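You operate a simulated robot arm through the tools that you are given. There is no shell and no other tool. Be economical: measure what you need, move in short steps, check, and stop when the job is done.

You are at the controls of a simulated robot arm. One attempt, no reset.

JOB
Shut, clamp and tape the carton in the nest.
Fine: dial to its height, then one pass of the tape head; park it again.

Only the result counts: the job must be done as asked and must still hold three seconds after the hand-in. Knocking over, shifting, dropping, spilling or breaking anything else fails it.

ROBOT AND FRAMES
A 7-joint arm with a two-finger parallel gripper, fixed in place. Base frame: the origin is at the foot of the arm, x ahead of it, y to its left, z up. Lengths are in cm, angles in degrees, forces in N, time in s.
With the tool pointing down near the work surface it reaches from about 10 to 70 cm from the base axis. Its first joint turns from -115.0 to 115.0 degrees. Payload 3.91 kg.
The tool frame sits at the grasp point between the pads (the TCP): z along the fingers, y along the line on which they close. The tips reach 3 cm beyond it. The gripper opens to 11 cm. The fingers are 2 cm wide and 1 cm thick; the gripper's body (4.8 by 11.2 cm) begins 5.5 cm behind the TCP.
Orientation is told as [roll, pitch, yaw] about the base's x, y, z axes, in that order, counted from this pose: with the fingers straight down and closing along the base's y, the tool's x points along the base's -x, its y along +y and its z along -z.

CONTROLS
- The arm moves only by the tool servo_tool. Its argument "deltas" is a list that holds one entry, the list of rows, each a list of 7 numbers: the finger opening in cm, from 0 to 11, then the shift along the tool's x, y, z in units of 250 mm (1.0 is 250 mm), then the turn, a rotation vector about the tool's x, y, z in units of 180 degrees (1.0 is 180 degrees). In form: [[[gripper, tx, ty, tz, rx, ry, rz], ...]]. A call has 1 to 8 rows; each row is the pose to reach, as a shift and turn from the pose commanded when the call began, along the tool's axes at that moment. A call with a number of a shift or a turn outside -1 to 1 is refused whole. A row lasts 0.2 s, in which the tool goes at most 5 cm and 8.6 degrees; a call with a longer step from one row to the next is refused whole, and so is a gripper value outside its range. A pose out of reach is approached as far as the arm can. The call stops where the force on the tool passes 40 N (or 10 N more than at its start, if that is more) or the arm is blocked; 0.2 s more then pass. Each finger travels about 10.8 cm/s and halts on what it meets, pressing with about 29 N; the grip force reading is that of the motor and also rises with nothing between the fingers. The clock runs only during rows and for 0.2 s after the last one: add rows that repeat a pose to give the fingers time. The reply holds the time, the measured pose of the TCP, the force on the tool along the base axes, the opening and the grip force, in the units named above and with some noise, with the torque about the TCP (base axes, N m) and any sound that the robot's microphone picked up.
- Cameras (640 x 400 px; columns grow to the right, rows downward): "scene" is fixed at [39.96, 50.16, 172.21]; the picture's right is [-1.00, -0.05, 0.00], its down [-0.03, 0.59, -0.80] and it looks along [0.04, -0.80, -0.59] (base axes); focal length 327 px, centre (320, 200). "wrist" rides on the gripper at [7.2, 1.7, -10.3] in the tool frame; the picture's right is [-0.23, 0.97, 0.00], its down [-0.76, -0.18, -0.62] and it looks along [-0.61, -0.14, 0.78] (tool axes); focal length 222 px, centre (320, 200). There is no depth. A picture from a camera that has moved, and an enlarged one, comes with that camera's place and axes in the base frame and with its lens.
- snapshot(camera): a new picture of that camera. No time passes.
- raise_lower(by): slides the trunk up (or, below 0, down) by that many cm; the arm rides with it, the base frame stays. It gives what a move gives, with no picture.
- close_up(camera, box): a new picture of the part [left, top, right, bottom] of that camera's present view, enlarged. No time passes.
- sign_off(): hands the job in; it is judged then, once.

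Work in short steps. Places have to be worked out from the pictures, the camera data and where the tool is seen: move nearer, look again, correct. Check each grasp and each placing, and mend what went wrong. You have 120 turns and 76 pictures in all, those below and enlarged ones among them. Open the gripper and draw the arm clear of the work before you hand the job in, unless the task says otherwise; then end with one line.

The tools are called as a command line: name --argument value ..., lists and objects as JSON in quotes. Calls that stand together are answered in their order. servo_tool: Moves the arm, as the interface text tells. Its arguments: {"type":"object","properties":{"deltas":{"type":"array"}},"required":["deltas"]} The other tools are called the same way: raise_lower (by) slides the trunk up or down; snapshot (camera) takes a picture; close_up (camera, box) takes an enlarged picture of a part of a camera's view; sign_off () hands the job in.

At the start:

```text
time: 0.0
position: [3.27, -38.75, 137.87]
orientation: [0.0, 0.0, -0.1]
ft_force: [0.1, -0.3, -0.8]
wrist_torque: [-0.03, 0.01, 0.0]
width: 11.0
gripper_force: 0.2
trunk travel left (down, up): [-92.5, 6.5]
```

scene: 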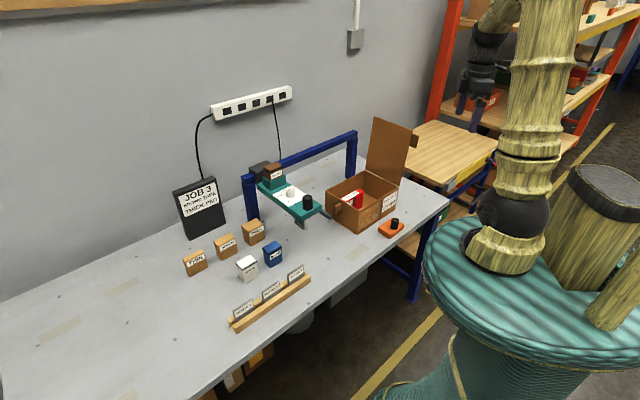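
wrist: 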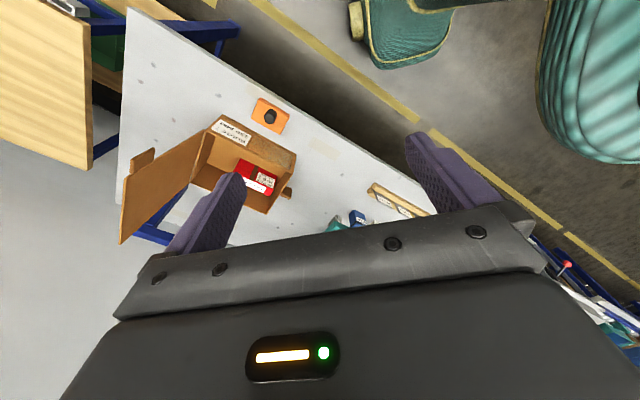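

I'll begin by looking closely at the sign, the carton, the tape gantry and the blocks.

close_up --camera "scene" --box '[160, 160, 320, 260]'

close_up --camera "scene" --box '[240, 110, 448, 240]'

close_up --camera "scene" --box '[176, 220, 336, 340]'

```text
4.00 times, centred on (240, 210) of scene
camera zoom: at [39.96, 50.16, 172.21], right [-1.0, -0.05, 0.0], down [-0.03, 0.59, -0.8], along [0.04, -0.8, -0.59], focal length 1308 px, centre (640, 160)
```

zoom: 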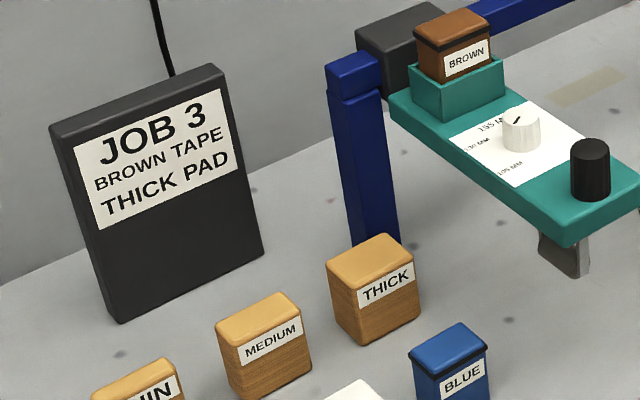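

```text
3.08 times, centred on (344, 175) of scene
camera zoom: at [39.96, 50.16, 172.21], right [-1.0, -0.05, 0.0], down [-0.03, 0.59, -0.8], along [0.04, -0.8, -0.59], focal length 1006 px, centre (246, 277)
```

zoom: 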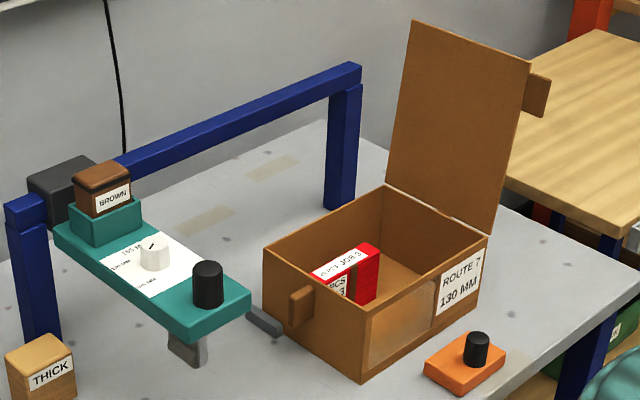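

```text
3.33 times, centred on (256, 280) of scene
camera zoom: at [39.96, 50.16, 172.21], right [-1.0, -0.05, 0.0], down [-0.03, 0.59, -0.8], along [0.04, -0.8, -0.59], focal length 1090 px, centre (533, -67)
```

zoom: 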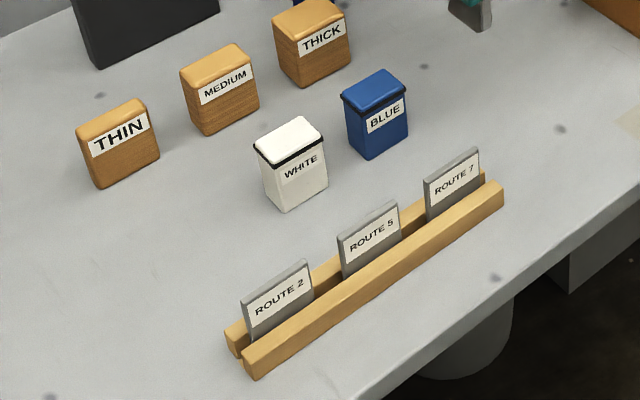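

The sign says brown tape, and brown is already loaded; the carton says Route 7, 130 mm. I'll look closer at the dial, the clamp and the wrist view.

close_up --camera "scene" --box '[250, 155, 330, 230]'

close_up --camera "scene" --box '[320, 165, 410, 240]'

close_up --camera "wrist" --box '[110, 60, 310, 250]'

```text
5.33 times, centred on (290, 192) of scene
camera zoom: at [39.96, 50.16, 172.21], right [-1.0, -0.05, 0.0], down [-0.03, 0.59, -0.8], along [0.04, -0.8, -0.59], focal length 1744 px, centre (480, 240)
```

zoom: 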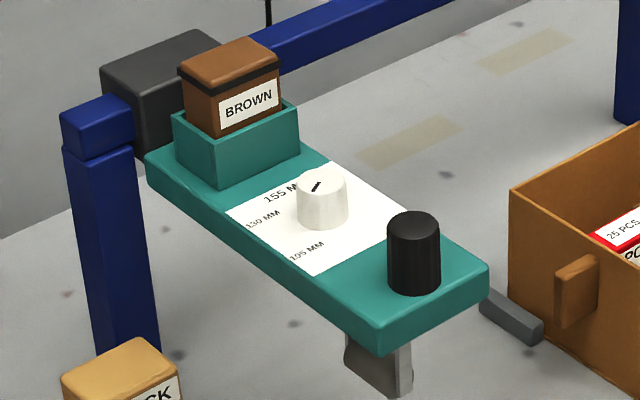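

```text
5.33 times, centred on (365, 202) of scene
camera zoom: at [39.96, 50.16, 172.21], right [-1.0, -0.05, 0.0], down [-0.03, 0.59, -0.8], along [0.04, -0.8, -0.59], focal length 1744 px, centre (80, 187)
```

zoom: 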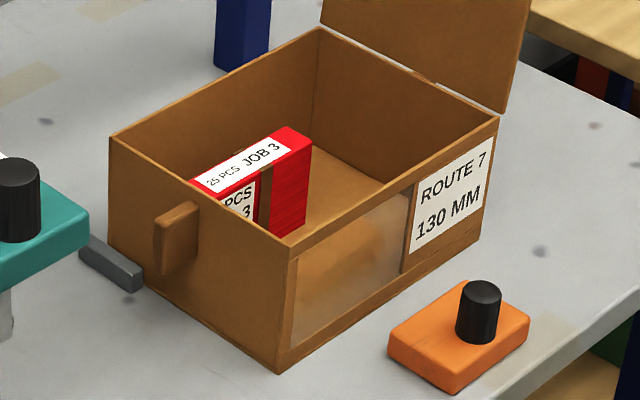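

```text
2.11 times, centred on (210, 155) of wrist
camera zoom: at [-3.96, -37.16, 148.28], right [0.23, 0.97, 0.0], down [0.76, -0.18, 0.62], along [0.61, -0.14, -0.78], focal length 468 px, centre (552, 295)
```

zoom: 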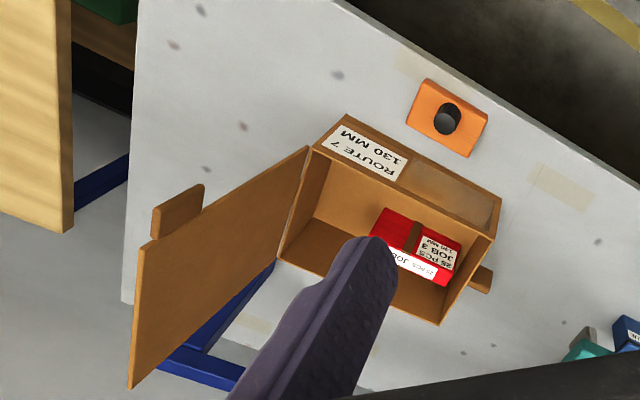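

I judge the table to run at 45° to the base, with the carton roughly around (27,-68). I'll turn the tool to yaw -45 so the wrist camera faces the table squarely, and move a bit left to see the tape head.

servo_tool --deltas '[[[11, 0, 0, 0, 0, 0, 0.045], [11, 0, 0, 0, 0, 0, 0.09], [11, 0, 0, 0, 0, 0, 0.135], [11, 0, 0, 0, 0, 0, 0.18], [11, 0, 0, 0, 0, 0, 0.225], [11, 0, 0, 0, 0, 0, 0.25]]]'

snapshot --camera "wrist"

```text
time: 1.4
position: [3.31, -38.71, 138.04]
orientation: [0.0, 0.0, -45.0]
ft_force: [0.5, -0.4, 0.0]
wrist_torque: [0.02, -0.03, -0.02]
width: 10.98
gripper_force: 0.1
trunk travel left (down, up): [-92.5, 6.5]
```

```text
67 pictures are left
camera wrist: at [-0.62, -32.51, 148.31], right [0.85, 0.53, 0.0], down [0.41, -0.66, 0.62], along [0.33, -0.53, -0.78], focal length 222 px, centre (320, 200)
```

wrist: 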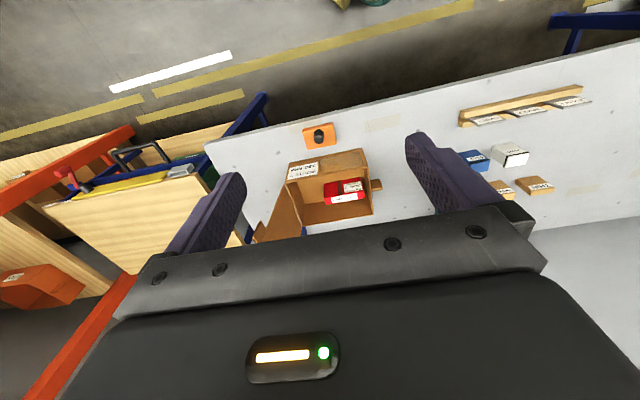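

The gripper hides what lies further out, so I'll move over the tape head (a≈0, b≈52) at the same height.

servo_tool --deltas '[[[11, -0.12, 0.14, 0, 0, 0, 0], [11, -0.24, 0.28, 0, 0, 0, 0], [11, -0.36, 0.42, 0, 0, 0, 0], [11, -0.48, 0.56, 0, 0, 0, 0], [11, -0.6, 0.7, 0, 0, 0, 0], [11, -0.72, 0.84, 0, 0, 0, 0], [11, -0.84, 0.96, 0, 0, 0, 0]]]'

snapshot --camera "wrist"

snapshot --camera "scene"

```text
time: 3.0
position: [35.6, -36.72, 137.67]
orientation: [-0.1, -0.1, -45.0]
ft_force: [0.1, -0.7, 0.6]
wrist_torque: [0.03, 0.02, 0.01]
width: 11.0
gripper_force: 0.1
trunk travel left (down, up): [-92.5, 6.5]
```

```text
66 pictures are left
camera wrist: at [31.64, -30.44, 148.08], right [0.85, 0.53, 0.0], down [0.41, -0.66, 0.62], along [0.33, -0.53, -0.78], focal length 222 px, centre (320, 200)
```

wrist: 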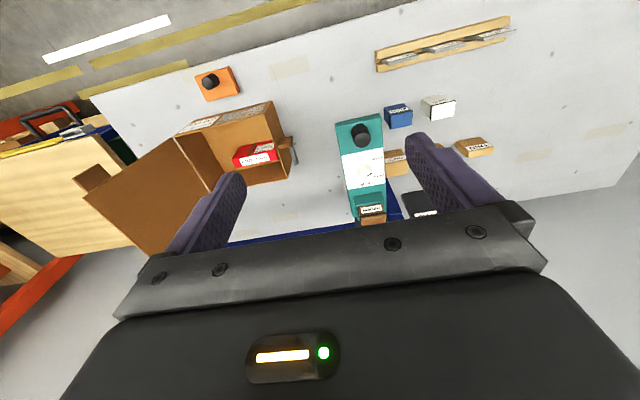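

```text
65 pictures are left
```

scene: 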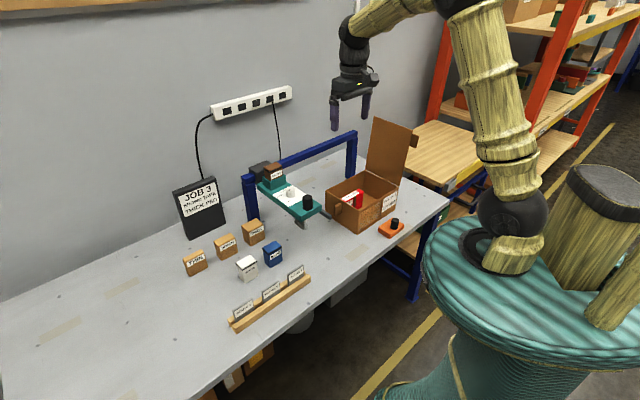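

Good view. I'll enlarge the tape head and the carton/clamp.

close_up --camera "wrist" --box '[280, 100, 440, 230]'

close_up --camera "wrist" --box '[70, 55, 310, 255]'

```text
3.08 times, centred on (360, 165) of wrist
camera zoom: at [31.64, -30.44, 148.08], right [0.85, 0.53, 0.0], down [0.41, -0.66, 0.62], along [0.33, -0.53, -0.78], focal length 684 px, centre (197, 308)
```

zoom: 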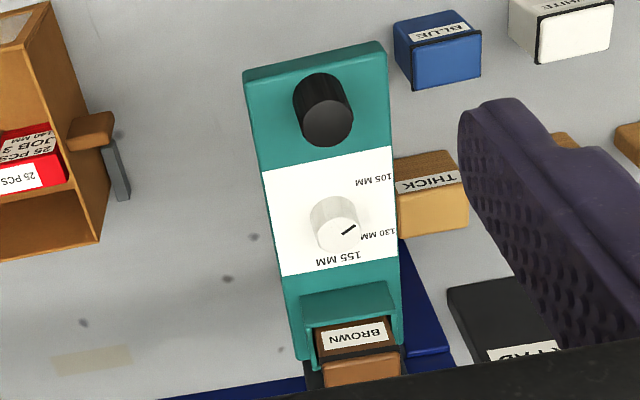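

```text
2.00 times, centred on (190, 155) of wrist
camera zoom: at [31.64, -30.44, 148.08], right [0.85, 0.53, 0.0], down [0.41, -0.66, 0.62], along [0.33, -0.53, -0.78], focal length 444 px, centre (580, 290)
```

zoom: 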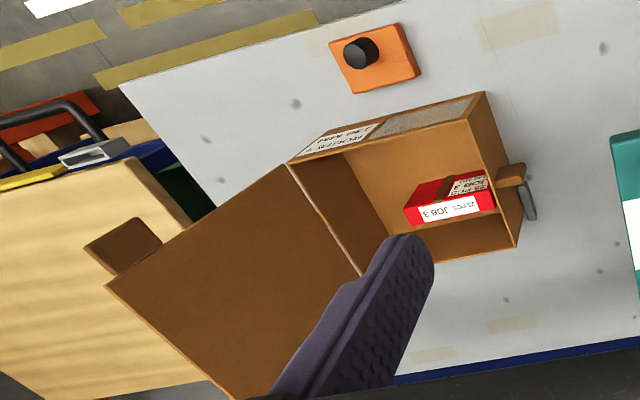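

From two views: handle top is at (48.9,-41.6,105.9), dial top at (56,-49,104), and the dial mark seems to point to 105. First comes the lid: I'll go round behind it (right side), staying high.

servo_tool --deltas '[[[11, 0.08, -0.18, 0, 0, 0, 0], [11, 0.16, -0.36, 0, 0, 0, 0], [11, 0.24, -0.54, 0, 0, 0, 0], [11, 0.32, -0.72, 0, 0, 0, 0], [11, 0.36, -0.9, 0, 0, 0, 0], [11, 0.36, -1.0, 0, 0, 0, 0]]]'

servo_tool --deltas '[[[6, 0, -0.17, 0, 0, 0, -0.04], [4, 0, -0.34, 0, 0, 0, -0.08], [3, 0, -0.51, 0, 0, 0, -0.125], [3, 0, -0.68, 0, 0, 0, -0.17], [3, 0, -0.85, 0, 0, 0, -0.21], [3, 0, -1.0, 0, 0, 0, -0.25], [3, 0, -1.0, 0, 0, 0, -0.29]]]'

snapshot --camera "wrist"

```text
time: 4.4
position: [11.09, -47.96, 137.67]
orientation: [0.2, 0.0, -44.9]
ft_force: [-1.0, -0.2, 0.4]
wrist_torque: [0.02, -0.03, -0.03]
width: 11.01
gripper_force: 0.0
trunk travel left (down, up): [-92.5, 6.5]
```

```text
time: 6.0
position: [-6.42, -64.85, 137.79]
orientation: [0.1, 0.1, 7.3]
ft_force: [0.0, 0.1, -0.1]
wrist_torque: [-0.03, -0.01, 0.01]
width: 2.97
gripper_force: 0.2
out of reach, approached as far as the arm can: row 6, 7
trunk travel left (down, up): [-92.5, 6.5]
```

```text
62 pictures are left
camera wrist: at [-13.88, -64.19, 148.11], right [0.1, 0.99, 0.0], down [0.78, -0.08, 0.62], along [0.62, -0.06, -0.78], focal length 222 px, centre (320, 200)
```

wrist: 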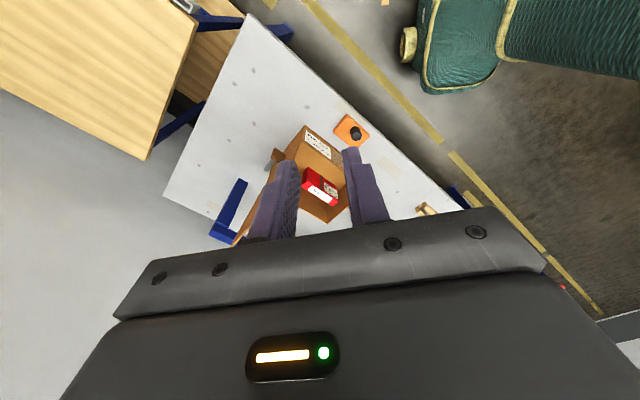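

I'm at the reach limit at this height (65 cm). I'll enlarge the lid to understand the tab before going on.

close_up --camera "wrist" --box '[200, 100, 400, 250]'

```text
2.67 times, centred on (300, 175) of wrist
camera zoom: at [-13.88, -64.19, 148.11], right [0.1, 0.99, 0.0], down [0.78, -0.08, 0.62], along [0.62, -0.06, -0.78], focal length 592 px, centre (373, 267)
```

zoom: 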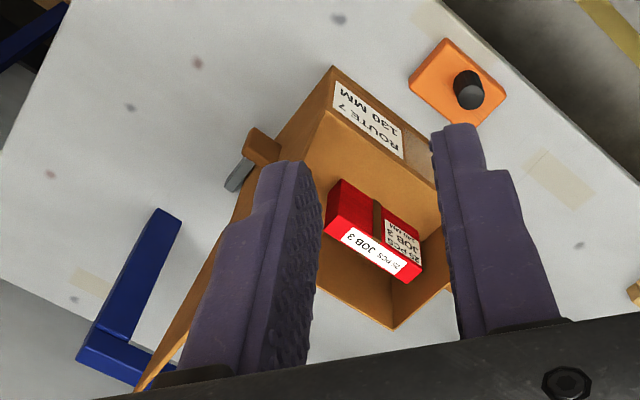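

The lid has a side tab overhanging toward the robot near its free end at about (7.7,-71.8,113), i.e. table coords a=45.4,b=56.2. I'll lower beside it with fingers closed and yaw back to -45.

servo_tool --deltas '[[[0, 0, 0, 0.16, 0, 0, 0.045], [0, 0, 0, 0.32, 0, 0, 0.09], [0, 0, 0, 0.48, 0, 0, 0.135], [0, 0, 0, 0.64, 0, 0, 0.18], [0, 0, 0, 0.8, 0, 0, 0.225], [0, 0, 0, 0.9, 0, 0, 0.27], [0, 0, 0, 0.9, 0, 0, 0.29]]]'

snapshot --camera "scene"

```text
time: 7.6
position: [-6.43, -64.95, 115.12]
orientation: [-0.1, 0.0, -45.1]
ft_force: [-0.1, -0.4, 0.5]
wrist_torque: [0.0, -0.01, 0.01]
width: 0.02
gripper_force: 29.0
trunk travel left (down, up): [-92.5, 6.5]
```

```text
60 pictures are left
```

scene: 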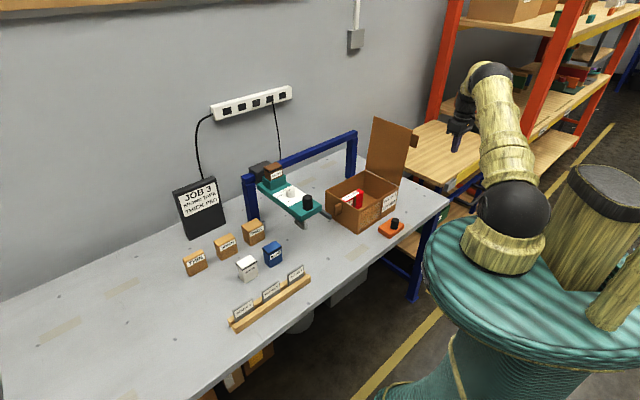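

Clear beside the lid. Now I'll tilt the fingers 25° outward and bring them behind the tab (a≈51.5, b≈55.5).

servo_tool --deltas '[[[0, -0.12, -0.04, 0.0, 0, -0.045, 0], [0, -0.24, -0.04, 0.0, 0, -0.09, 0], [0, -0.36, -0.04, 0.0, 0, -0.139, 0], [0, -0.48, -0.04, 0.0, 0, -0.139, 0], [0, -0.56, -0.04, 0.0, 0, -0.139, 0]]]'

snapshot --camera "wrist"

close_up --camera "scene" --box '[360, 80, 500, 200]'

```text
refused: row 3 steps farther than a row can; nothing moved
```

```text
59 pictures are left
camera wrist: at [-10.37, -58.71, 125.51], right [0.85, 0.53, 0.0], down [0.41, -0.66, 0.62], along [0.33, -0.53, -0.78], focal length 222 px, centre (320, 200)
```

wrist: 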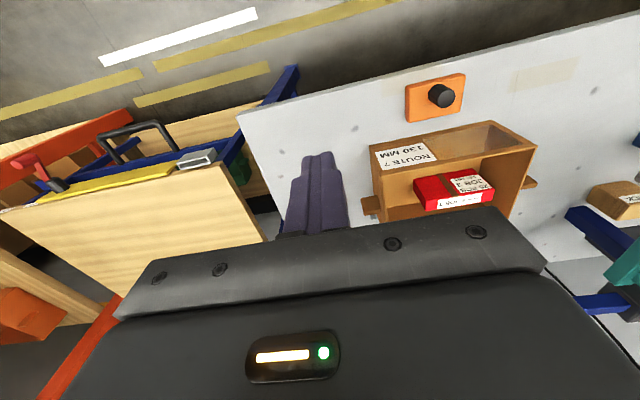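

```text
3.33 times, centred on (430, 140) of scene
camera zoom: at [39.96, 50.16, 172.21], right [-1.0, -0.05, 0.0], down [-0.03, 0.59, -0.8], along [0.04, -0.8, -0.59], focal length 1090 px, centre (-47, 400)
```

zoom: 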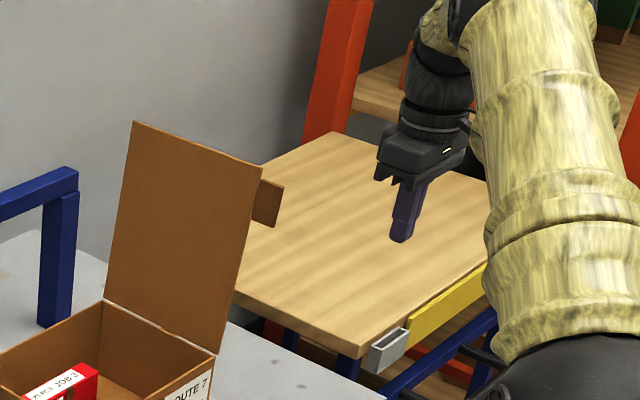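

The tilt step was slightly too big; I'll retry with smaller rows.

servo_tool --deltas '[[[0, -0.1, -0.04, 0.0, 0, -0.045, 0], [0, -0.22, -0.04, 0.0, 0, -0.09, 0], [0, -0.34, -0.04, 0.0, 0, -0.135, 0], [0, -0.46, -0.04, 0.0, 0, -0.139, 0], [0, -0.56, -0.04, 0.0, 0, -0.139, 0]]]'

close_up --camera "scene" --box '[360, 80, 500, 200]'

```text
time: 8.8
position: [2.69, -75.71, 114.88]
orientation: [0.0, -24.9, -45.0]
ft_force: [0.1, -0.1, 0.2]
wrist_torque: [0.02, 0.03, 0.0]
width: 0.0
gripper_force: 29.2
trunk travel left (down, up): [-92.5, 6.5]
```

```text
3.33 times, centred on (430, 140) of scene
camera zoom: at [39.96, 50.16, 172.21], right [-1.0, -0.05, 0.0], down [-0.03, 0.59, -0.8], along [0.04, -0.8, -0.59], focal length 1090 px, centre (-47, 400)
```

zoom: 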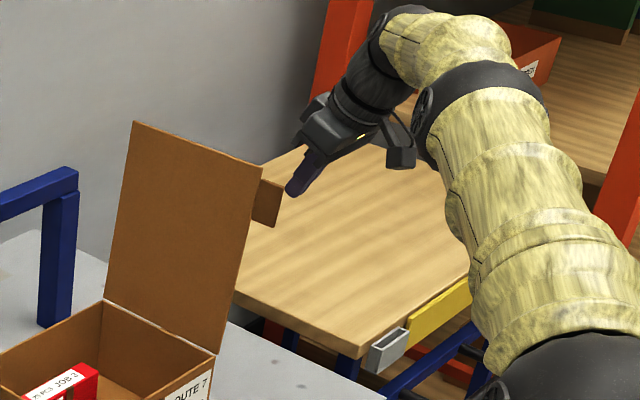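

Finger is behind the tab. I'll push toward -a in small steps, watching force.

servo_tool --deltas '[[[0, 0, 0.08, 0, 0, 0, 0], [0, 0, 0.16, 0, 0, 0, 0], [0, 0, 0.24, 0, 0, 0, 0], [0, 0, 0.32, 0, 0, 0, 0], [0, 0, 0.4, 0, 0, 0, 0], [0, 0, 0.48, 0, 0, 0, 0]]]'

close_up --camera "scene" --box '[310, 80, 450, 240]'

```text
time: 10.2
position: [11.34, -67.09, 115.24]
orientation: [-0.1, -25.2, -45.0]
ft_force: [1.4, 0.6, 0.2]
wrist_torque: [-0.02, 0.01, -0.03]
width: 0.0
gripper_force: 28.9
trunk travel left (down, up): [-92.5, 6.5]
```

```text
2.50 times, centred on (380, 160) of scene
camera zoom: at [39.96, 50.16, 172.21], right [-1.0, -0.05, 0.0], down [-0.03, 0.59, -0.8], along [0.04, -0.8, -0.59], focal length 817 px, centre (170, 300)
```

zoom: 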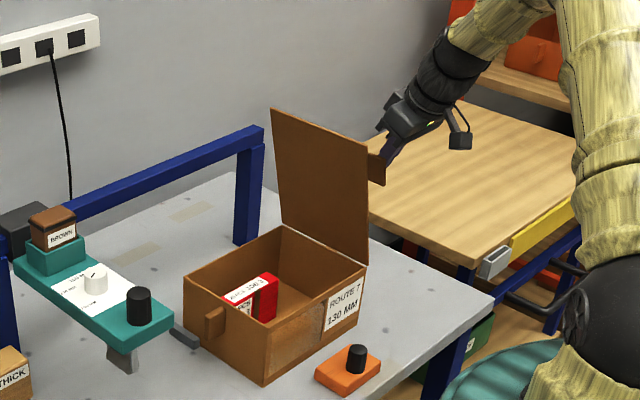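

The lid follows with about 1.4 N. Continue along the arc, lowering as it goes.

servo_tool --deltas '[[[0, 0.0085, 0.1, 0.018, 0, 0, 0], [0, 0.03, 0.2, 0.065, 0, 0, 0], [0, 0.059, 0.32, 0.127, 0, 0, 0], [0, 0.101, 0.44, 0.217, 0, 0, 0], [0, 0.152, 0.54, 0.326, 0, 0, 0], [0, 0.203, 0.62, 0.435, 0, 0, 0]]]'

close_up --camera "scene" --box '[310, 80, 450, 240]'

```text
time: 11.6
position: [22.34, -56.06, 103.09]
orientation: [0.1, -25.0, -44.9]
ft_force: [0.8, 0.7, 0.0]
wrist_torque: [-0.02, 0.01, 0.02]
width: 0.0
gripper_force: 29.2
trunk travel left (down, up): [-92.5, 6.5]
```

```text
2.50 times, centred on (380, 160) of scene
camera zoom: at [39.96, 50.16, 172.21], right [-1.0, -0.05, 0.0], down [-0.03, 0.59, -0.8], along [0.04, -0.8, -0.59], focal length 817 px, centre (170, 300)
```

zoom: 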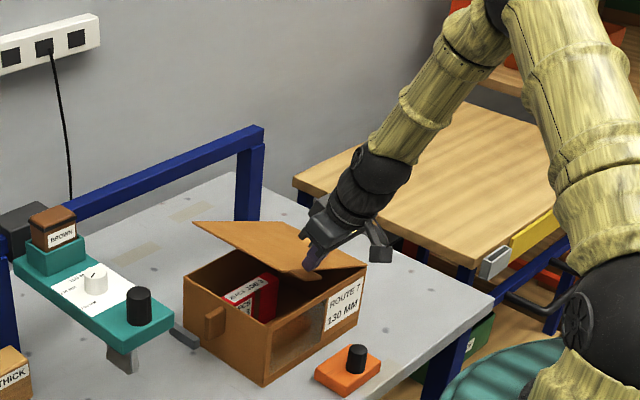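

The lid stays where it's left, now ~25° open. Press down the last ~8 cm.

servo_tool --deltas '[[[0, 0.034, 0.02, 0.0725, 0, 0, 0], [0, 0.068, 0.02, 0.145, 0, 0, 0], [0, 0.101, 0.02, 0.217, 0, 0, 0], [0, 0.127, 0.02, 0.272, 0, 0, 0], [0, 0.14, 0.02, 0.301, 0, 0, 0]]]'

close_up --camera "scene" --box '[310, 120, 450, 240]'

```text
time: 12.8
position: [22.7, -55.82, 94.83]
orientation: [0.0, -25.1, -44.9]
ft_force: [-1.2, 0.5, 1.6]
wrist_torque: [0.0, -0.01, 0.01]
width: 0.0
gripper_force: 28.7
trunk travel left (down, up): [-92.5, 6.5]
```

```text
3.33 times, centred on (380, 180) of scene
camera zoom: at [39.96, 50.16, 172.21], right [-1.0, -0.05, 0.0], down [-0.03, 0.59, -0.8], along [0.04, -0.8, -0.59], focal length 1090 px, centre (120, 267)
```

zoom: 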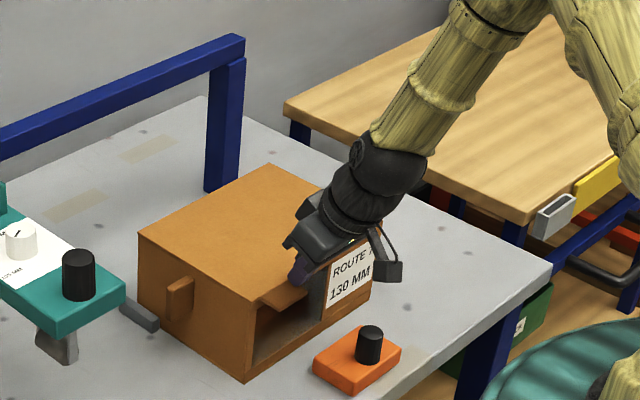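

Nearly shut; press a little more until force builds.

servo_tool --deltas '[[[0, 0.0085, 0, 0.018, 0, 0, 0], [0, 0.017, 0, 0.036, 0, 0, 0], [0, 0.0255, 0, 0.054, 0, 0, 0], [0, 0.0255, 0, 0.054, 0, 0, 0]]]'

close_up --camera "scene" --box '[310, 120, 450, 240]'

```text
time: 13.4
position: [22.69, -56.0, 94.7]
orientation: [-0.3, -25.8, -44.8]
ft_force: [-5.6, 12.4, 29.9]
wrist_torque: [0.31, 0.07, 0.03]
width: 0.0
gripper_force: 29.1
trunk travel left (down, up): [-92.5, 6.5]
stopped in row 3: the force on the tool passed its limit (the readings are from after the stop); the commanded pose is now the measured one
```

```text
3.33 times, centred on (380, 180) of scene
camera zoom: at [39.96, 50.16, 172.21], right [-1.0, -0.05, 0.0], down [-0.03, 0.59, -0.8], along [0.04, -0.8, -0.59], focal length 1090 px, centre (120, 267)
```

zoom: 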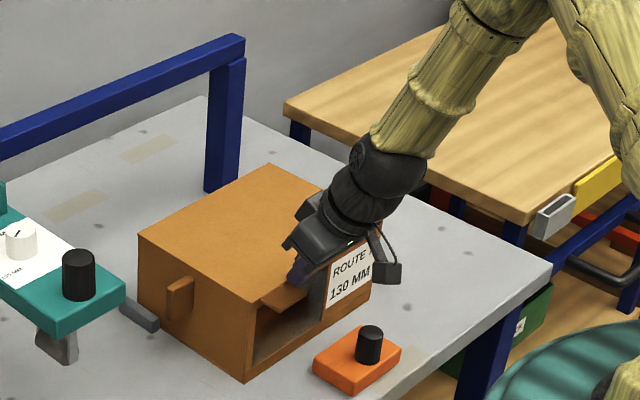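

Lid is down hard against the carton (30 N). Back off up and straighten the tool to view the clamp.

servo_tool --deltas '[[[0, -0.006, 0, -0.11, 0, 0, 0], [0, -0.012, 0, -0.22, 0, 0.04, 0], [0, -0.018, -0.06, -0.33, 0, 0.08, 0], [0, -0.024, -0.12, -0.44, 0, 0.12, 0], [0, -0.03, -0.18, -0.55, 0, 0.143, 0], [0, -0.036, -0.24, -0.644, 0, 0.143, 0]]]'

snapshot --camera "wrist"

close_up --camera "scene" --box '[310, 120, 450, 240]'

```text
time: 14.8
position: [14.1, -55.88, 109.11]
orientation: [-0.1, 0.2, -45.0]
ft_force: [-0.9, 0.8, -0.6]
wrist_torque: [-0.04, -0.02, 0.01]
width: 0.01
gripper_force: 29.0
trunk travel left (down, up): [-92.5, 6.5]
```

```text
52 pictures are left
camera wrist: at [10.23, -49.7, 119.59], right [0.85, 0.53, 0.0], down [0.42, -0.67, 0.62], along [0.32, -0.53, -0.79], focal length 222 px, centre (320, 200)
```

wrist: 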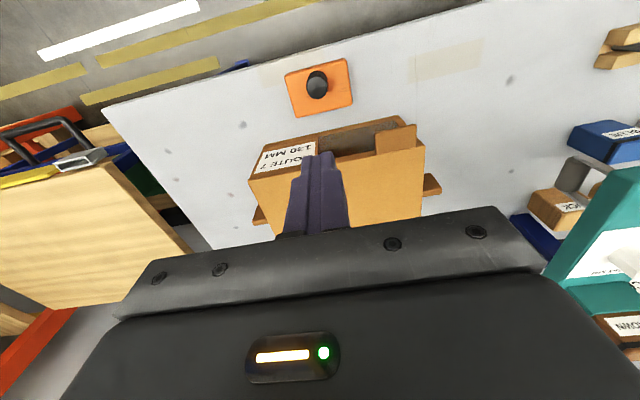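

```text
3.33 times, centred on (380, 180) of scene
camera zoom: at [39.96, 50.16, 172.21], right [-1.0, -0.05, 0.0], down [-0.03, 0.59, -0.8], along [0.04, -0.8, -0.59], focal length 1090 px, centre (120, 267)
```

zoom: 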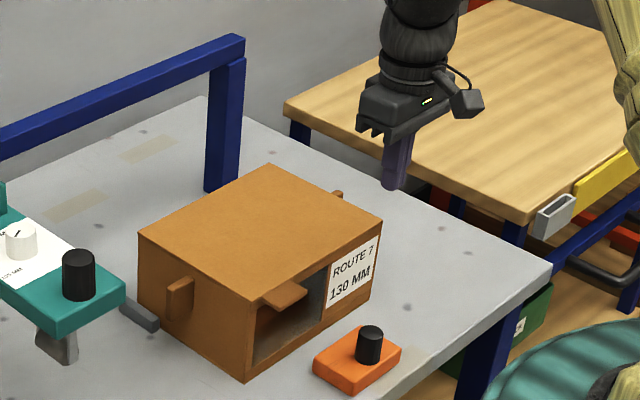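

The lid stays shut. Let me look at the clamp block in detail.

close_up --camera "wrist" --box '[240, 40, 440, 210]'

close_up --camera "scene" --box '[335, 190, 425, 250]'

```text
2.35 times, centred on (340, 125) of wrist
camera zoom: at [10.23, -49.7, 119.59], right [0.85, 0.53, 0.0], down [0.42, -0.67, 0.62], along [0.32, -0.53, -0.79], focal length 523 px, centre (273, 376)
```

zoom: 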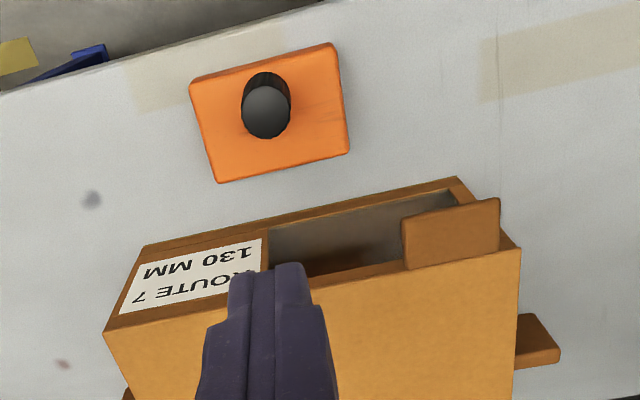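

```text
6.67 times, centred on (380, 220) of scene
camera zoom: at [39.96, 50.16, 172.21], right [-1.0, -0.05, 0.0], down [-0.03, 0.59, -0.8], along [0.04, -0.8, -0.59], focal length 2180 px, centre (-80, 67)
```

zoom: 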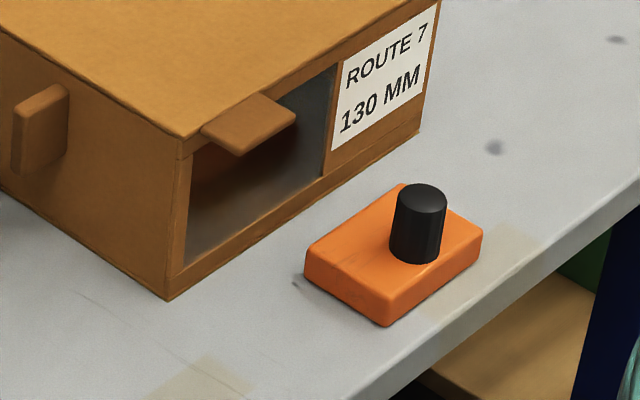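

The knob is at about (13.3,-56.1), top z≈84.7. I'll descend over it with the gripper open 6 cm and tilted 20° to keep the body off the carton, then check.

servo_tool --deltas '[[[4, 0.04, -0.032, 0.16, 0, -0.04, 0], [6, 0.04, -0.032, 0.32, 0, -0.08, 0], [6, 0.04, -0.032, 0.48, 0, -0.111, 0], [6, 0.04, -0.032, 0.64, 0, -0.111, 0], [6, 0.04, -0.032, 0.74, 0, -0.111, 0]]]'

snapshot --camera "wrist"

close_up --camera "scene" --box '[335, 170, 455, 250]'

```text
time: 16.0
position: [12.99, -55.93, 90.8]
orientation: [-0.2, -19.7, -44.9]
ft_force: [0.1, 0.9, 0.1]
wrist_torque: [0.0, -0.01, 0.02]
width: 6.0
gripper_force: 0.2
trunk travel left (down, up): [-92.5, 6.5]
```

```text
48 pictures are left
camera wrist: at [6.87, -47.52, 98.05], right [0.84, 0.54, 0.07], down [0.23, -0.48, 0.84], along [0.49, -0.69, -0.53], focal length 222 px, centre (320, 200)
```

wrist: 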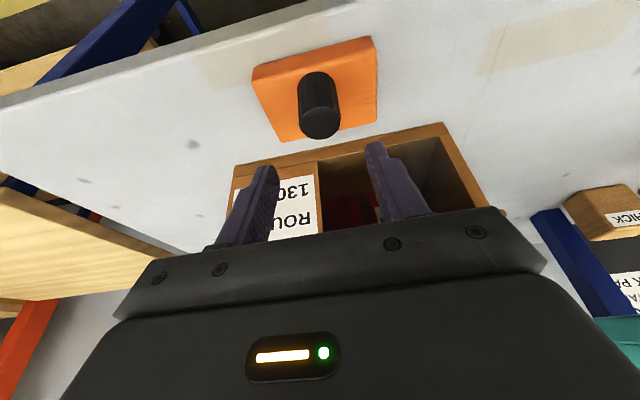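

```text
5.00 times, centred on (395, 210) of scene
camera zoom: at [39.96, 50.16, 172.21], right [-1.0, -0.05, 0.0], down [-0.03, 0.59, -0.8], along [0.04, -0.8, -0.59], focal length 1635 px, centre (-55, 150)
```

zoom: 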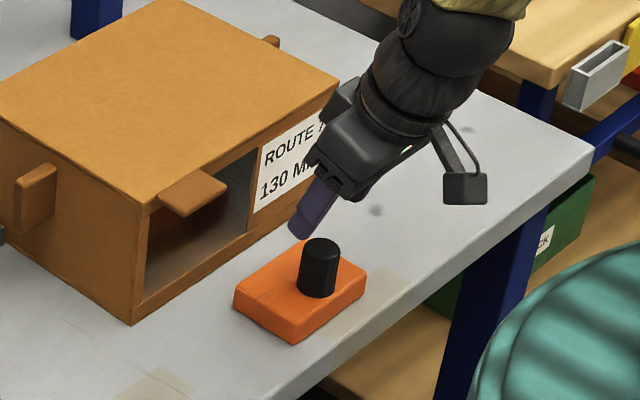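

Aligned within a few mm; descend 6.4 cm and close on the knob.

servo_tool --deltas '[[[6, 0.029, 0.014, 0.08, 0, 0, 0], [6, 0.058, 0.014, 0.16, 0, 0, 0], [6, 0.087, 0.014, 0.24, 0, 0, 0], [2, 0.087, 0.014, 0.24, 0, 0, 0], [2, 0.087, 0.014, 0.24, 0, 0, 0]]]'

close_up --camera "scene" --box '[335, 170, 455, 250]'

```text
time: 17.2
position: [13.03, -55.54, 84.48]
orientation: [-0.2, -19.6, -44.9]
ft_force: [0.5, -1.9, -1.4]
wrist_torque: [0.65, -0.53, 0.07]
width: 3.19
gripper_force: 45.2
trunk travel left (down, up): [-92.5, 6.5]
```

```text
5.00 times, centred on (395, 210) of scene
camera zoom: at [39.96, 50.16, 172.21], right [-1.0, -0.05, 0.0], down [-0.03, 0.59, -0.8], along [0.04, -0.8, -0.59], focal length 1635 px, centre (-55, 150)
```

zoom: 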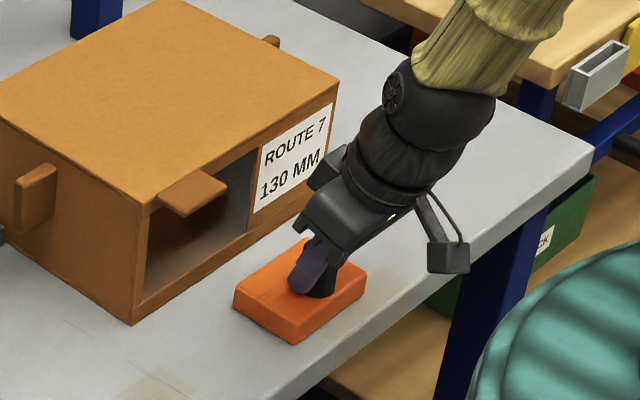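

Knob gripped (3.2 cm). Slide the clamp toward the carton, in small steps, until contact.

servo_tool --deltas '[[[2, -0.0376, 0, 0.0137, 0, 0, 0], [2, -0.0752, 0, 0.0274, 0, 0, 0], [2, -0.113, 0, 0.041, 0, 0, 0], [2, -0.15, 0, 0.0548, 0, 0, 0]]]'

close_up --camera "scene" --box '[335, 170, 455, 250]'

```text
time: 18.2
position: [15.94, -58.31, 84.31]
orientation: [-0.3, -19.9, -44.8]
ft_force: [-2.6, 2.3, 20.2]
wrist_torque: [1.22, -0.08, 0.0]
width: 3.22
gripper_force: 45.2
trunk travel left (down, up): [-92.5, 6.5]
```

```text
5.00 times, centred on (395, 210) of scene
camera zoom: at [39.96, 50.16, 172.21], right [-1.0, -0.05, 0.0], down [-0.03, 0.59, -0.8], along [0.04, -0.8, -0.59], focal length 1635 px, centre (-55, 150)
```

zoom: 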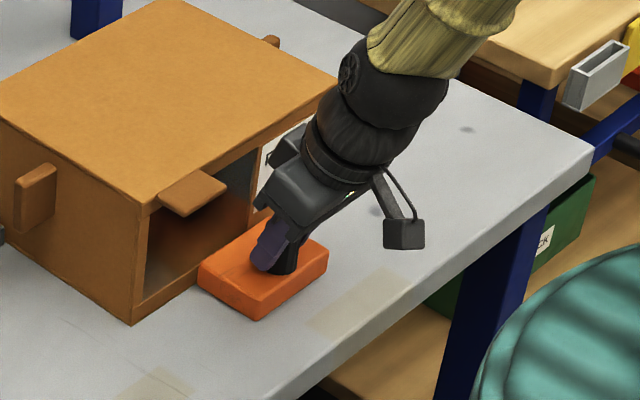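

Moved 4 cm freely, with 20 N of downward press building up; continue while easing upward 0.3 cm.

servo_tool --deltas '[[[2, -0.019, 0, -0.004, 0, 0, 0], [2, -0.038, 0, 0.003, 0, 0, 0], [2, -0.057, 0, 0.01, 0, 0, 0], [2, -0.076, 0, 0.017, 0, 0, 0], [2, -0.095, 0, 0.024, 0, 0, 0]]]'

close_up --camera "scene" --box '[335, 170, 455, 250]'

```text
time: 19.4
position: [18.04, -60.31, 84.85]
orientation: [-0.4, -20.0, -44.8]
ft_force: [1.3, -1.7, 0.8]
wrist_torque: [0.15, 0.08, 0.05]
width: 2.03
gripper_force: 0.7
trunk travel left (down, up): [-92.5, 6.5]
```

```text
5.00 times, centred on (395, 210) of scene
camera zoom: at [39.96, 50.16, 172.21], right [-1.0, -0.05, 0.0], down [-0.03, 0.59, -0.8], along [0.04, -0.8, -0.59], focal length 1635 px, centre (-55, 150)
```

zoom: 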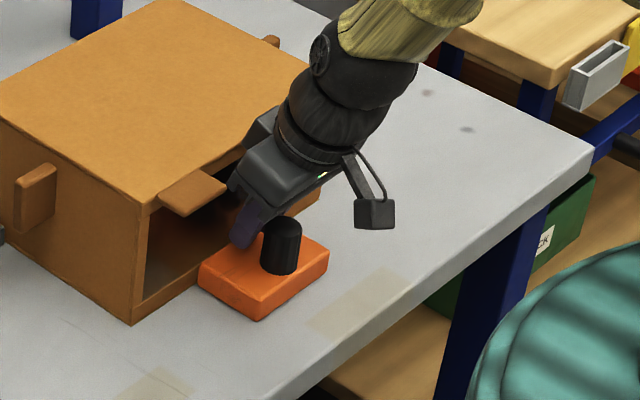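

The fingers slipped off the knob because the block reached the carton and stopped. Raise straight up and inspect.

servo_tool --deltas '[[[2, -0.036, 0, -0.1, 0, 0, 0], [2, -0.073, 0, -0.2, 0, 0, 0], [2, -0.109, 0, -0.3, 0, 0, 0], [2, -0.0, 0, -0.4, 0, 0, 0], [2, 0.1, 0, -0.5, 0, 0, 0], [2, 0.2, 0, -0.56, 0, 0.0, 0], [2, 0.25, 0, -0.56, 0, 0.0, 0]]]'

snapshot --camera "wrist"

close_up --camera "scene" --box '[310, 170, 430, 250]'

```text
time: 21.0
position: [10.14, -52.56, 95.62]
orientation: [-0.3, -19.7, -44.9]
ft_force: [-0.3, 0.4, -1.0]
wrist_torque: [0.0, 0.0, -0.02]
width: 2.0
gripper_force: 0.0
trunk travel left (down, up): [-92.5, 6.5]
```

```text
43 pictures are left
camera wrist: at [3.97, -44.19, 102.99], right [0.84, 0.54, 0.07], down [0.24, -0.48, 0.84], along [0.49, -0.69, -0.53], focal length 222 px, centre (320, 200)
```

wrist: 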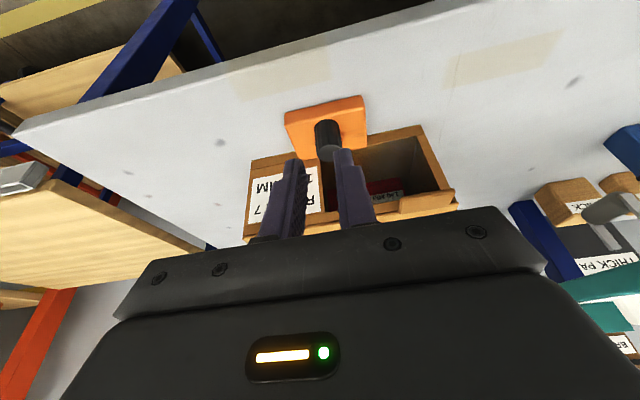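

```text
5.00 times, centred on (370, 210) of scene
camera zoom: at [39.96, 50.16, 172.21], right [-1.0, -0.05, 0.0], down [-0.03, 0.59, -0.8], along [0.04, -0.8, -0.59], focal length 1635 px, centre (70, 150)
```

zoom: 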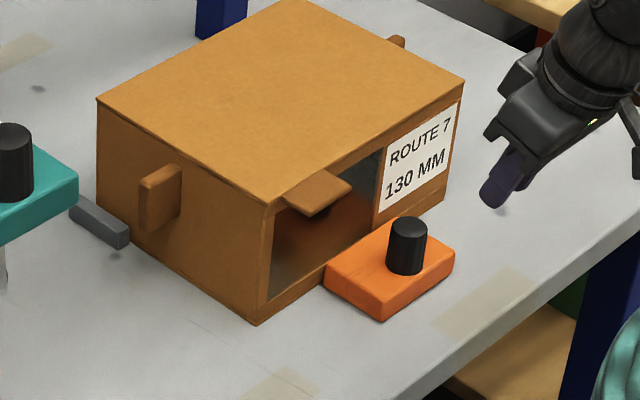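

The block abuts the carton. I'll give the knob one gentle firm push from the near side with closed fingers to make sure it's seated.

servo_tool --deltas '[[[0, 0.0, 0, 0.1, 0, 0, 0], [0, 0.015, 0, 0.22, 0, 0, 0], [0, 0.025, 0, 0.34, 0, 0, 0], [0, 0.031, 0, 0.458, 0, 0, 0], [0, -0.0, 0, 0.469, 0, 0, 0], [0, -0.03, 0, 0.48, 0, 0, 0], [0, -0.05, 0, 0.487, 0, 0, 0]]]'

```text
time: 22.6
position: [13.69, -56.2, 84.54]
orientation: [-0.1, -19.4, -45.0]
ft_force: [-6.0, 4.1, -0.9]
wrist_torque: [0.03, 0.17, -0.03]
width: 0.0
gripper_force: 28.8
trunk travel left (down, up): [-92.5, 6.5]
```

Contact at 7 N. Push on a bit more.

servo_tool --deltas '[[[0, -0.012, 0, 0.0044, 0, 0, 0], [0, -0.024, 0, 0.009, 0, 0, 0], [0, -0.036, 0, 0.0131, 0, 0, 0]]]'

```text
time: 23.4
position: [13.79, -56.42, 84.36]
orientation: [0.1, -18.7, -44.9]
ft_force: [-10.5, 7.5, 4.2]
wrist_torque: [0.15, 0.2, -0.04]
width: 0.02
gripper_force: 28.7
trunk travel left (down, up): [-92.5, 6.5]
stopped in row 3: the force on the tool passed its limit (the readings are from after the stop); the commanded pose is now the measured one
```

Clamp is seated hard against the carton. Retreat back and up, straightening the tool.

servo_tool --deltas '[[[0, 0.075, 0, -0.027, 0, 0, 0], [0, 0.15, 0, -0.055, 0, 0, 0], [0, 0.1, 0, -0.2, 0, 0, 0], [0, 0.05, 0, -0.35, 0, 0, 0], [0, 0, 0, -0.52, 0, 0.03, 0], [0, -0.05, 0, -0.7, 0, 0.07, 0], [0, -0.12, 0, -0.86, 0, 0.104, 0], [0, -0.2, 0, -1.0, 0, 0.104, 0]]]'

close_up --camera "scene" --box '[240, 130, 430, 250]'

```text
time: 25.2
position: [11.83, -53.89, 109.66]
orientation: [0.1, -0.2, -45.1]
ft_force: [-0.2, 0.0, -0.4]
wrist_torque: [-0.01, -0.02, 0.04]
width: 0.0
gripper_force: 28.5
trunk travel left (down, up): [-92.5, 6.5]
```

```text
3.33 times, centred on (335, 190) of scene
camera zoom: at [39.96, 50.16, 172.21], right [-1.0, -0.05, 0.0], down [-0.03, 0.59, -0.8], along [0.04, -0.8, -0.59], focal length 1090 px, centre (270, 233)
```

zoom: 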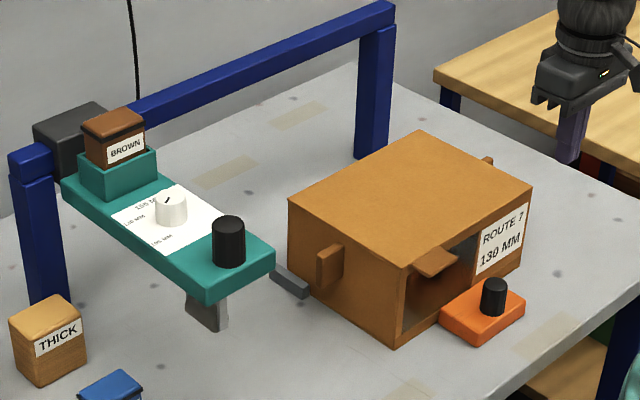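

Carton is shut and clamped. Now go to the tape head and look at the dial from above.

servo_tool --deltas '[[[2, 0, 0.05, -0.16, 0, 0, 0], [4, 0, 0.15, -0.32, 0, 0, 0], [6, 0, 0.25, -0.48, 0, 0, 0], [6, -0.05, 0.35, -0.64, 0, 0, 0], [6, -0.15, 0.52, -0.64, 0, 0, 0], [6, -0.25, 0.68, -0.64, 0, 0, 0], [6, -0.3, 0.8, -0.64, 0, 0, 0]]]'

servo_tool --deltas '[[[6, -0.1, 0.15, 0, 0, 0, 0], [6, -0.2, 0.3, 0, 0, 0, 0], [6, -0.3, 0.45, 0, 0, 0, 0], [6, -0.4, 0.588, 0, 0, 0, 0]]]'

snapshot --camera "wrist"

```text
time: 26.8
position: [30.97, -45.25, 125.51]
orientation: [0.1, -0.3, -45.0]
ft_force: [0.2, 1.0, 0.2]
wrist_torque: [0.03, 0.02, 0.01]
width: 6.04
gripper_force: 0.1
trunk travel left (down, up): [-92.5, 6.5]
```

```text
time: 27.8
position: [48.45, -41.79, 125.65]
orientation: [-0.1, -0.2, -45.0]
ft_force: [1.1, 0.0, -0.4]
wrist_torque: [0.01, -0.01, 0.0]
width: 6.01
gripper_force: 0.1
trunk travel left (down, up): [-92.5, 6.5]
```

```text
40 pictures are left
camera wrist: at [44.52, -35.51, 135.95], right [0.85, 0.53, 0.0], down [0.41, -0.66, 0.63], along [0.33, -0.53, -0.78], focal length 222 px, centre (320, 200)
```

wrist: 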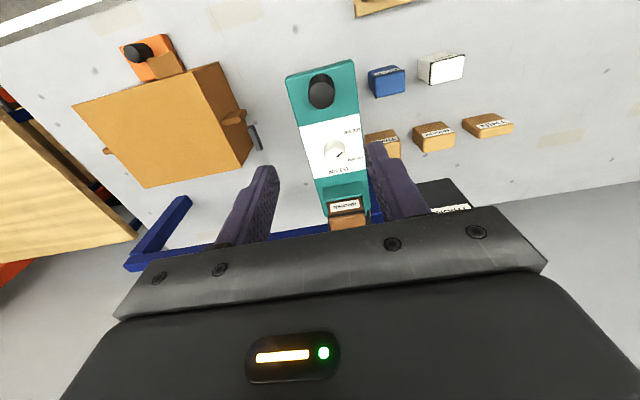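

close_up --camera "wrist" --box '[280, 110, 390, 190]'

```text
5.00 times, centred on (335, 150) of wrist
camera zoom: at [44.52, -35.51, 135.95], right [0.85, 0.53, 0.0], down [0.41, -0.66, 0.63], along [0.33, -0.53, -0.78], focal length 1111 px, centre (245, 450)
```

zoom: 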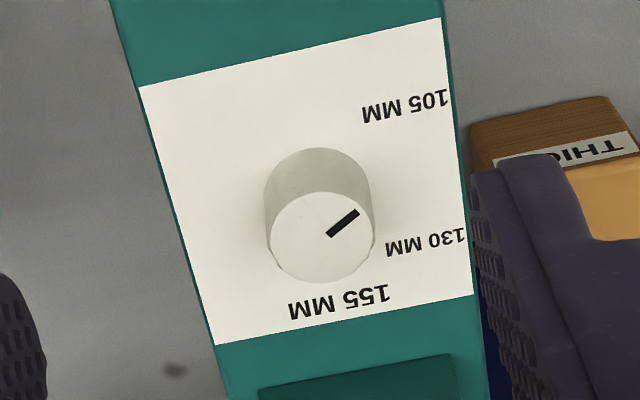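

The mark points to 105 (≈73° base angle); labels sit about 60° apart, so I need ~60° clockwise seen from above to reach 130. Move above the dial with yaw pre-turned by +30°.

servo_tool --deltas '[[[6, -0.1, 0, 0.1, 0, 0, -0.042], [6, -0.2, 0, 0.2, 0, 0, -0.084], [6, -0.3, 0, 0.3, 0, 0, -0.126], [6, -0.404, 0.008, 0.42, 0, 0, -0.167], [6, -0.404, 0.008, 0.54, 0, 0, -0.167]]]'

close_up --camera "scene" --box '[240, 110, 370, 230]'

snapshot --camera "wrist"

```text
time: 29.0
position: [55.67, -49.02, 112.13]
orientation: [-0.1, -0.2, -14.7]
ft_force: [-0.1, -0.3, 0.2]
wrist_torque: [0.01, 0.03, -0.01]
width: 5.99
gripper_force: 0.0
trunk travel left (down, up): [-92.5, 6.5]
```

```text
3.33 times, centred on (305, 170) of scene
camera zoom: at [39.96, 50.16, 172.21], right [-1.0, -0.05, 0.0], down [-0.03, 0.59, -0.8], along [0.04, -0.8, -0.59], focal length 1090 px, centre (370, 300)
```

zoom: 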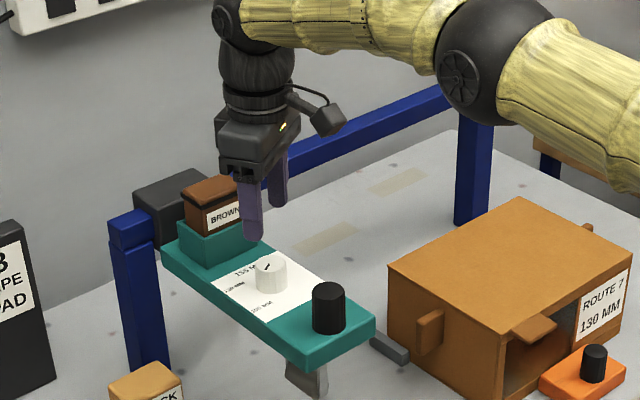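

```text
37 pictures are left
camera wrist: at [49.13, -45.58, 122.5], right [0.47, 0.88, 0.0], down [0.69, -0.37, 0.63], along [0.55, -0.29, -0.78], focal length 222 px, centre (320, 200)
```

wrist: 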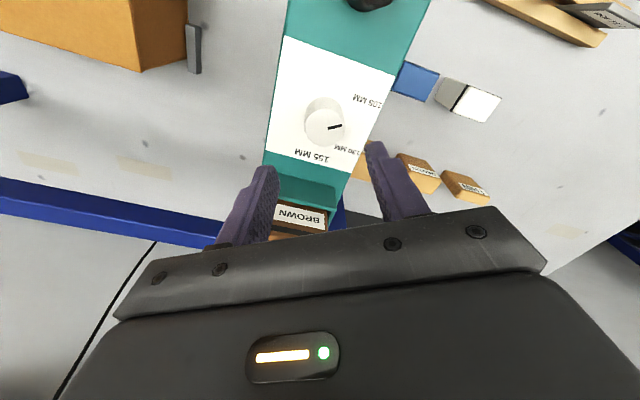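

Reachable. Small correction, descend to TCP z≈105 and close on the dial.

servo_tool --deltas '[[[6, 0.004, 0.0155, 0.1, 0, 0, 0], [6, 0.004, 0.0155, 0.2, 0, 0, 0], [6, 0.004, 0.0155, 0.285, 0, 0, 0], [6, 0.004, 0.0155, 0.285, 0, 0, 0]]]'

close_up --camera "scene" --box '[260, 150, 340, 220]'

```text
time: 30.0
position: [55.85, -48.62, 105.17]
orientation: [-0.2, -0.1, -14.9]
ft_force: [0.6, -0.1, 0.1]
wrist_torque: [0.01, 0.01, 0.02]
width: 6.0
gripper_force: 0.0
trunk travel left (down, up): [-92.5, 6.5]
```

```text
5.71 times, centred on (300, 185) of scene
camera zoom: at [39.96, 50.16, 172.21], right [-1.0, -0.05, 0.0], down [-0.03, 0.59, -0.8], along [0.04, -0.8, -0.59], focal length 1868 px, centre (434, 286)
```

zoom: 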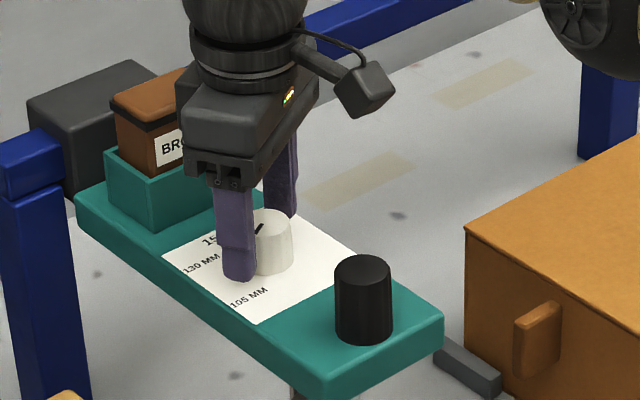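

The fingers straddle the dial well. Close.

servo_tool --deltas '[[[2.5, 0, 0, 0, 0, 0, 0], [2.5, 0, 0, 0, 0, 0, 0], [2.5, 0, 0, 0, 0, 0, 0]]]'

```text
time: 30.8
position: [55.78, -48.47, 105.04]
orientation: [0.0, -0.2, -14.9]
ft_force: [1.8, 1.9, -0.2]
wrist_torque: [0.72, -0.12, 0.02]
width: 3.55
gripper_force: 44.4
trunk travel left (down, up): [-92.5, 6.5]
```

Gripped at 3.55 cm. Rotate +60° about tool z (clockwise from above).

servo_tool --deltas '[[[2.5, 0, 0, 0, 0, 0, 0.0475], [2.5, 0, 0, 0, 0, 0, 0.095], [2.5, 0, 0, 0, 0, 0, 0.1425], [2.5, 0, 0, 0, 0, 0, 0.19], [2.5, 0, 0, 0, 0, 0, 0.2375], [2.5, 0, 0, 0, 0, 0, 0.285], [2.5, 0, 0, 0, 0, 0, 0.333]]]'

close_up --camera "scene" --box '[260, 150, 340, 220]'

```text
time: 32.4
position: [55.67, -48.77, 105.07]
orientation: [0.0, -0.3, -75.0]
ft_force: [-7.0, -7.4, 0.6]
wrist_torque: [-1.12, 0.98, 0.06]
width: 3.57
gripper_force: 44.9
trunk travel left (down, up): [-92.5, 6.5]
```

```text
5.71 times, centred on (300, 185) of scene
camera zoom: at [39.96, 50.16, 172.21], right [-1.0, -0.05, 0.0], down [-0.03, 0.59, -0.8], along [0.04, -0.8, -0.59], focal length 1868 px, centre (434, 286)
```

zoom: 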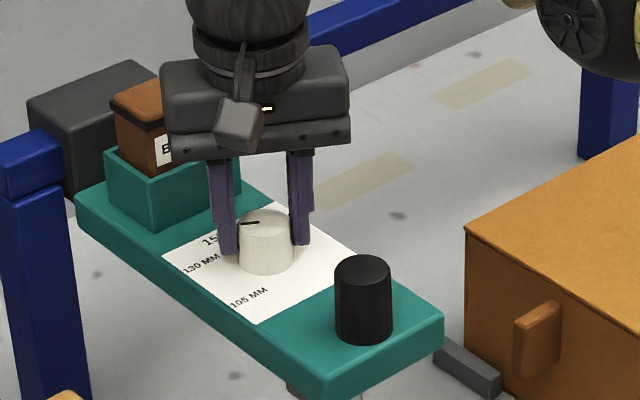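

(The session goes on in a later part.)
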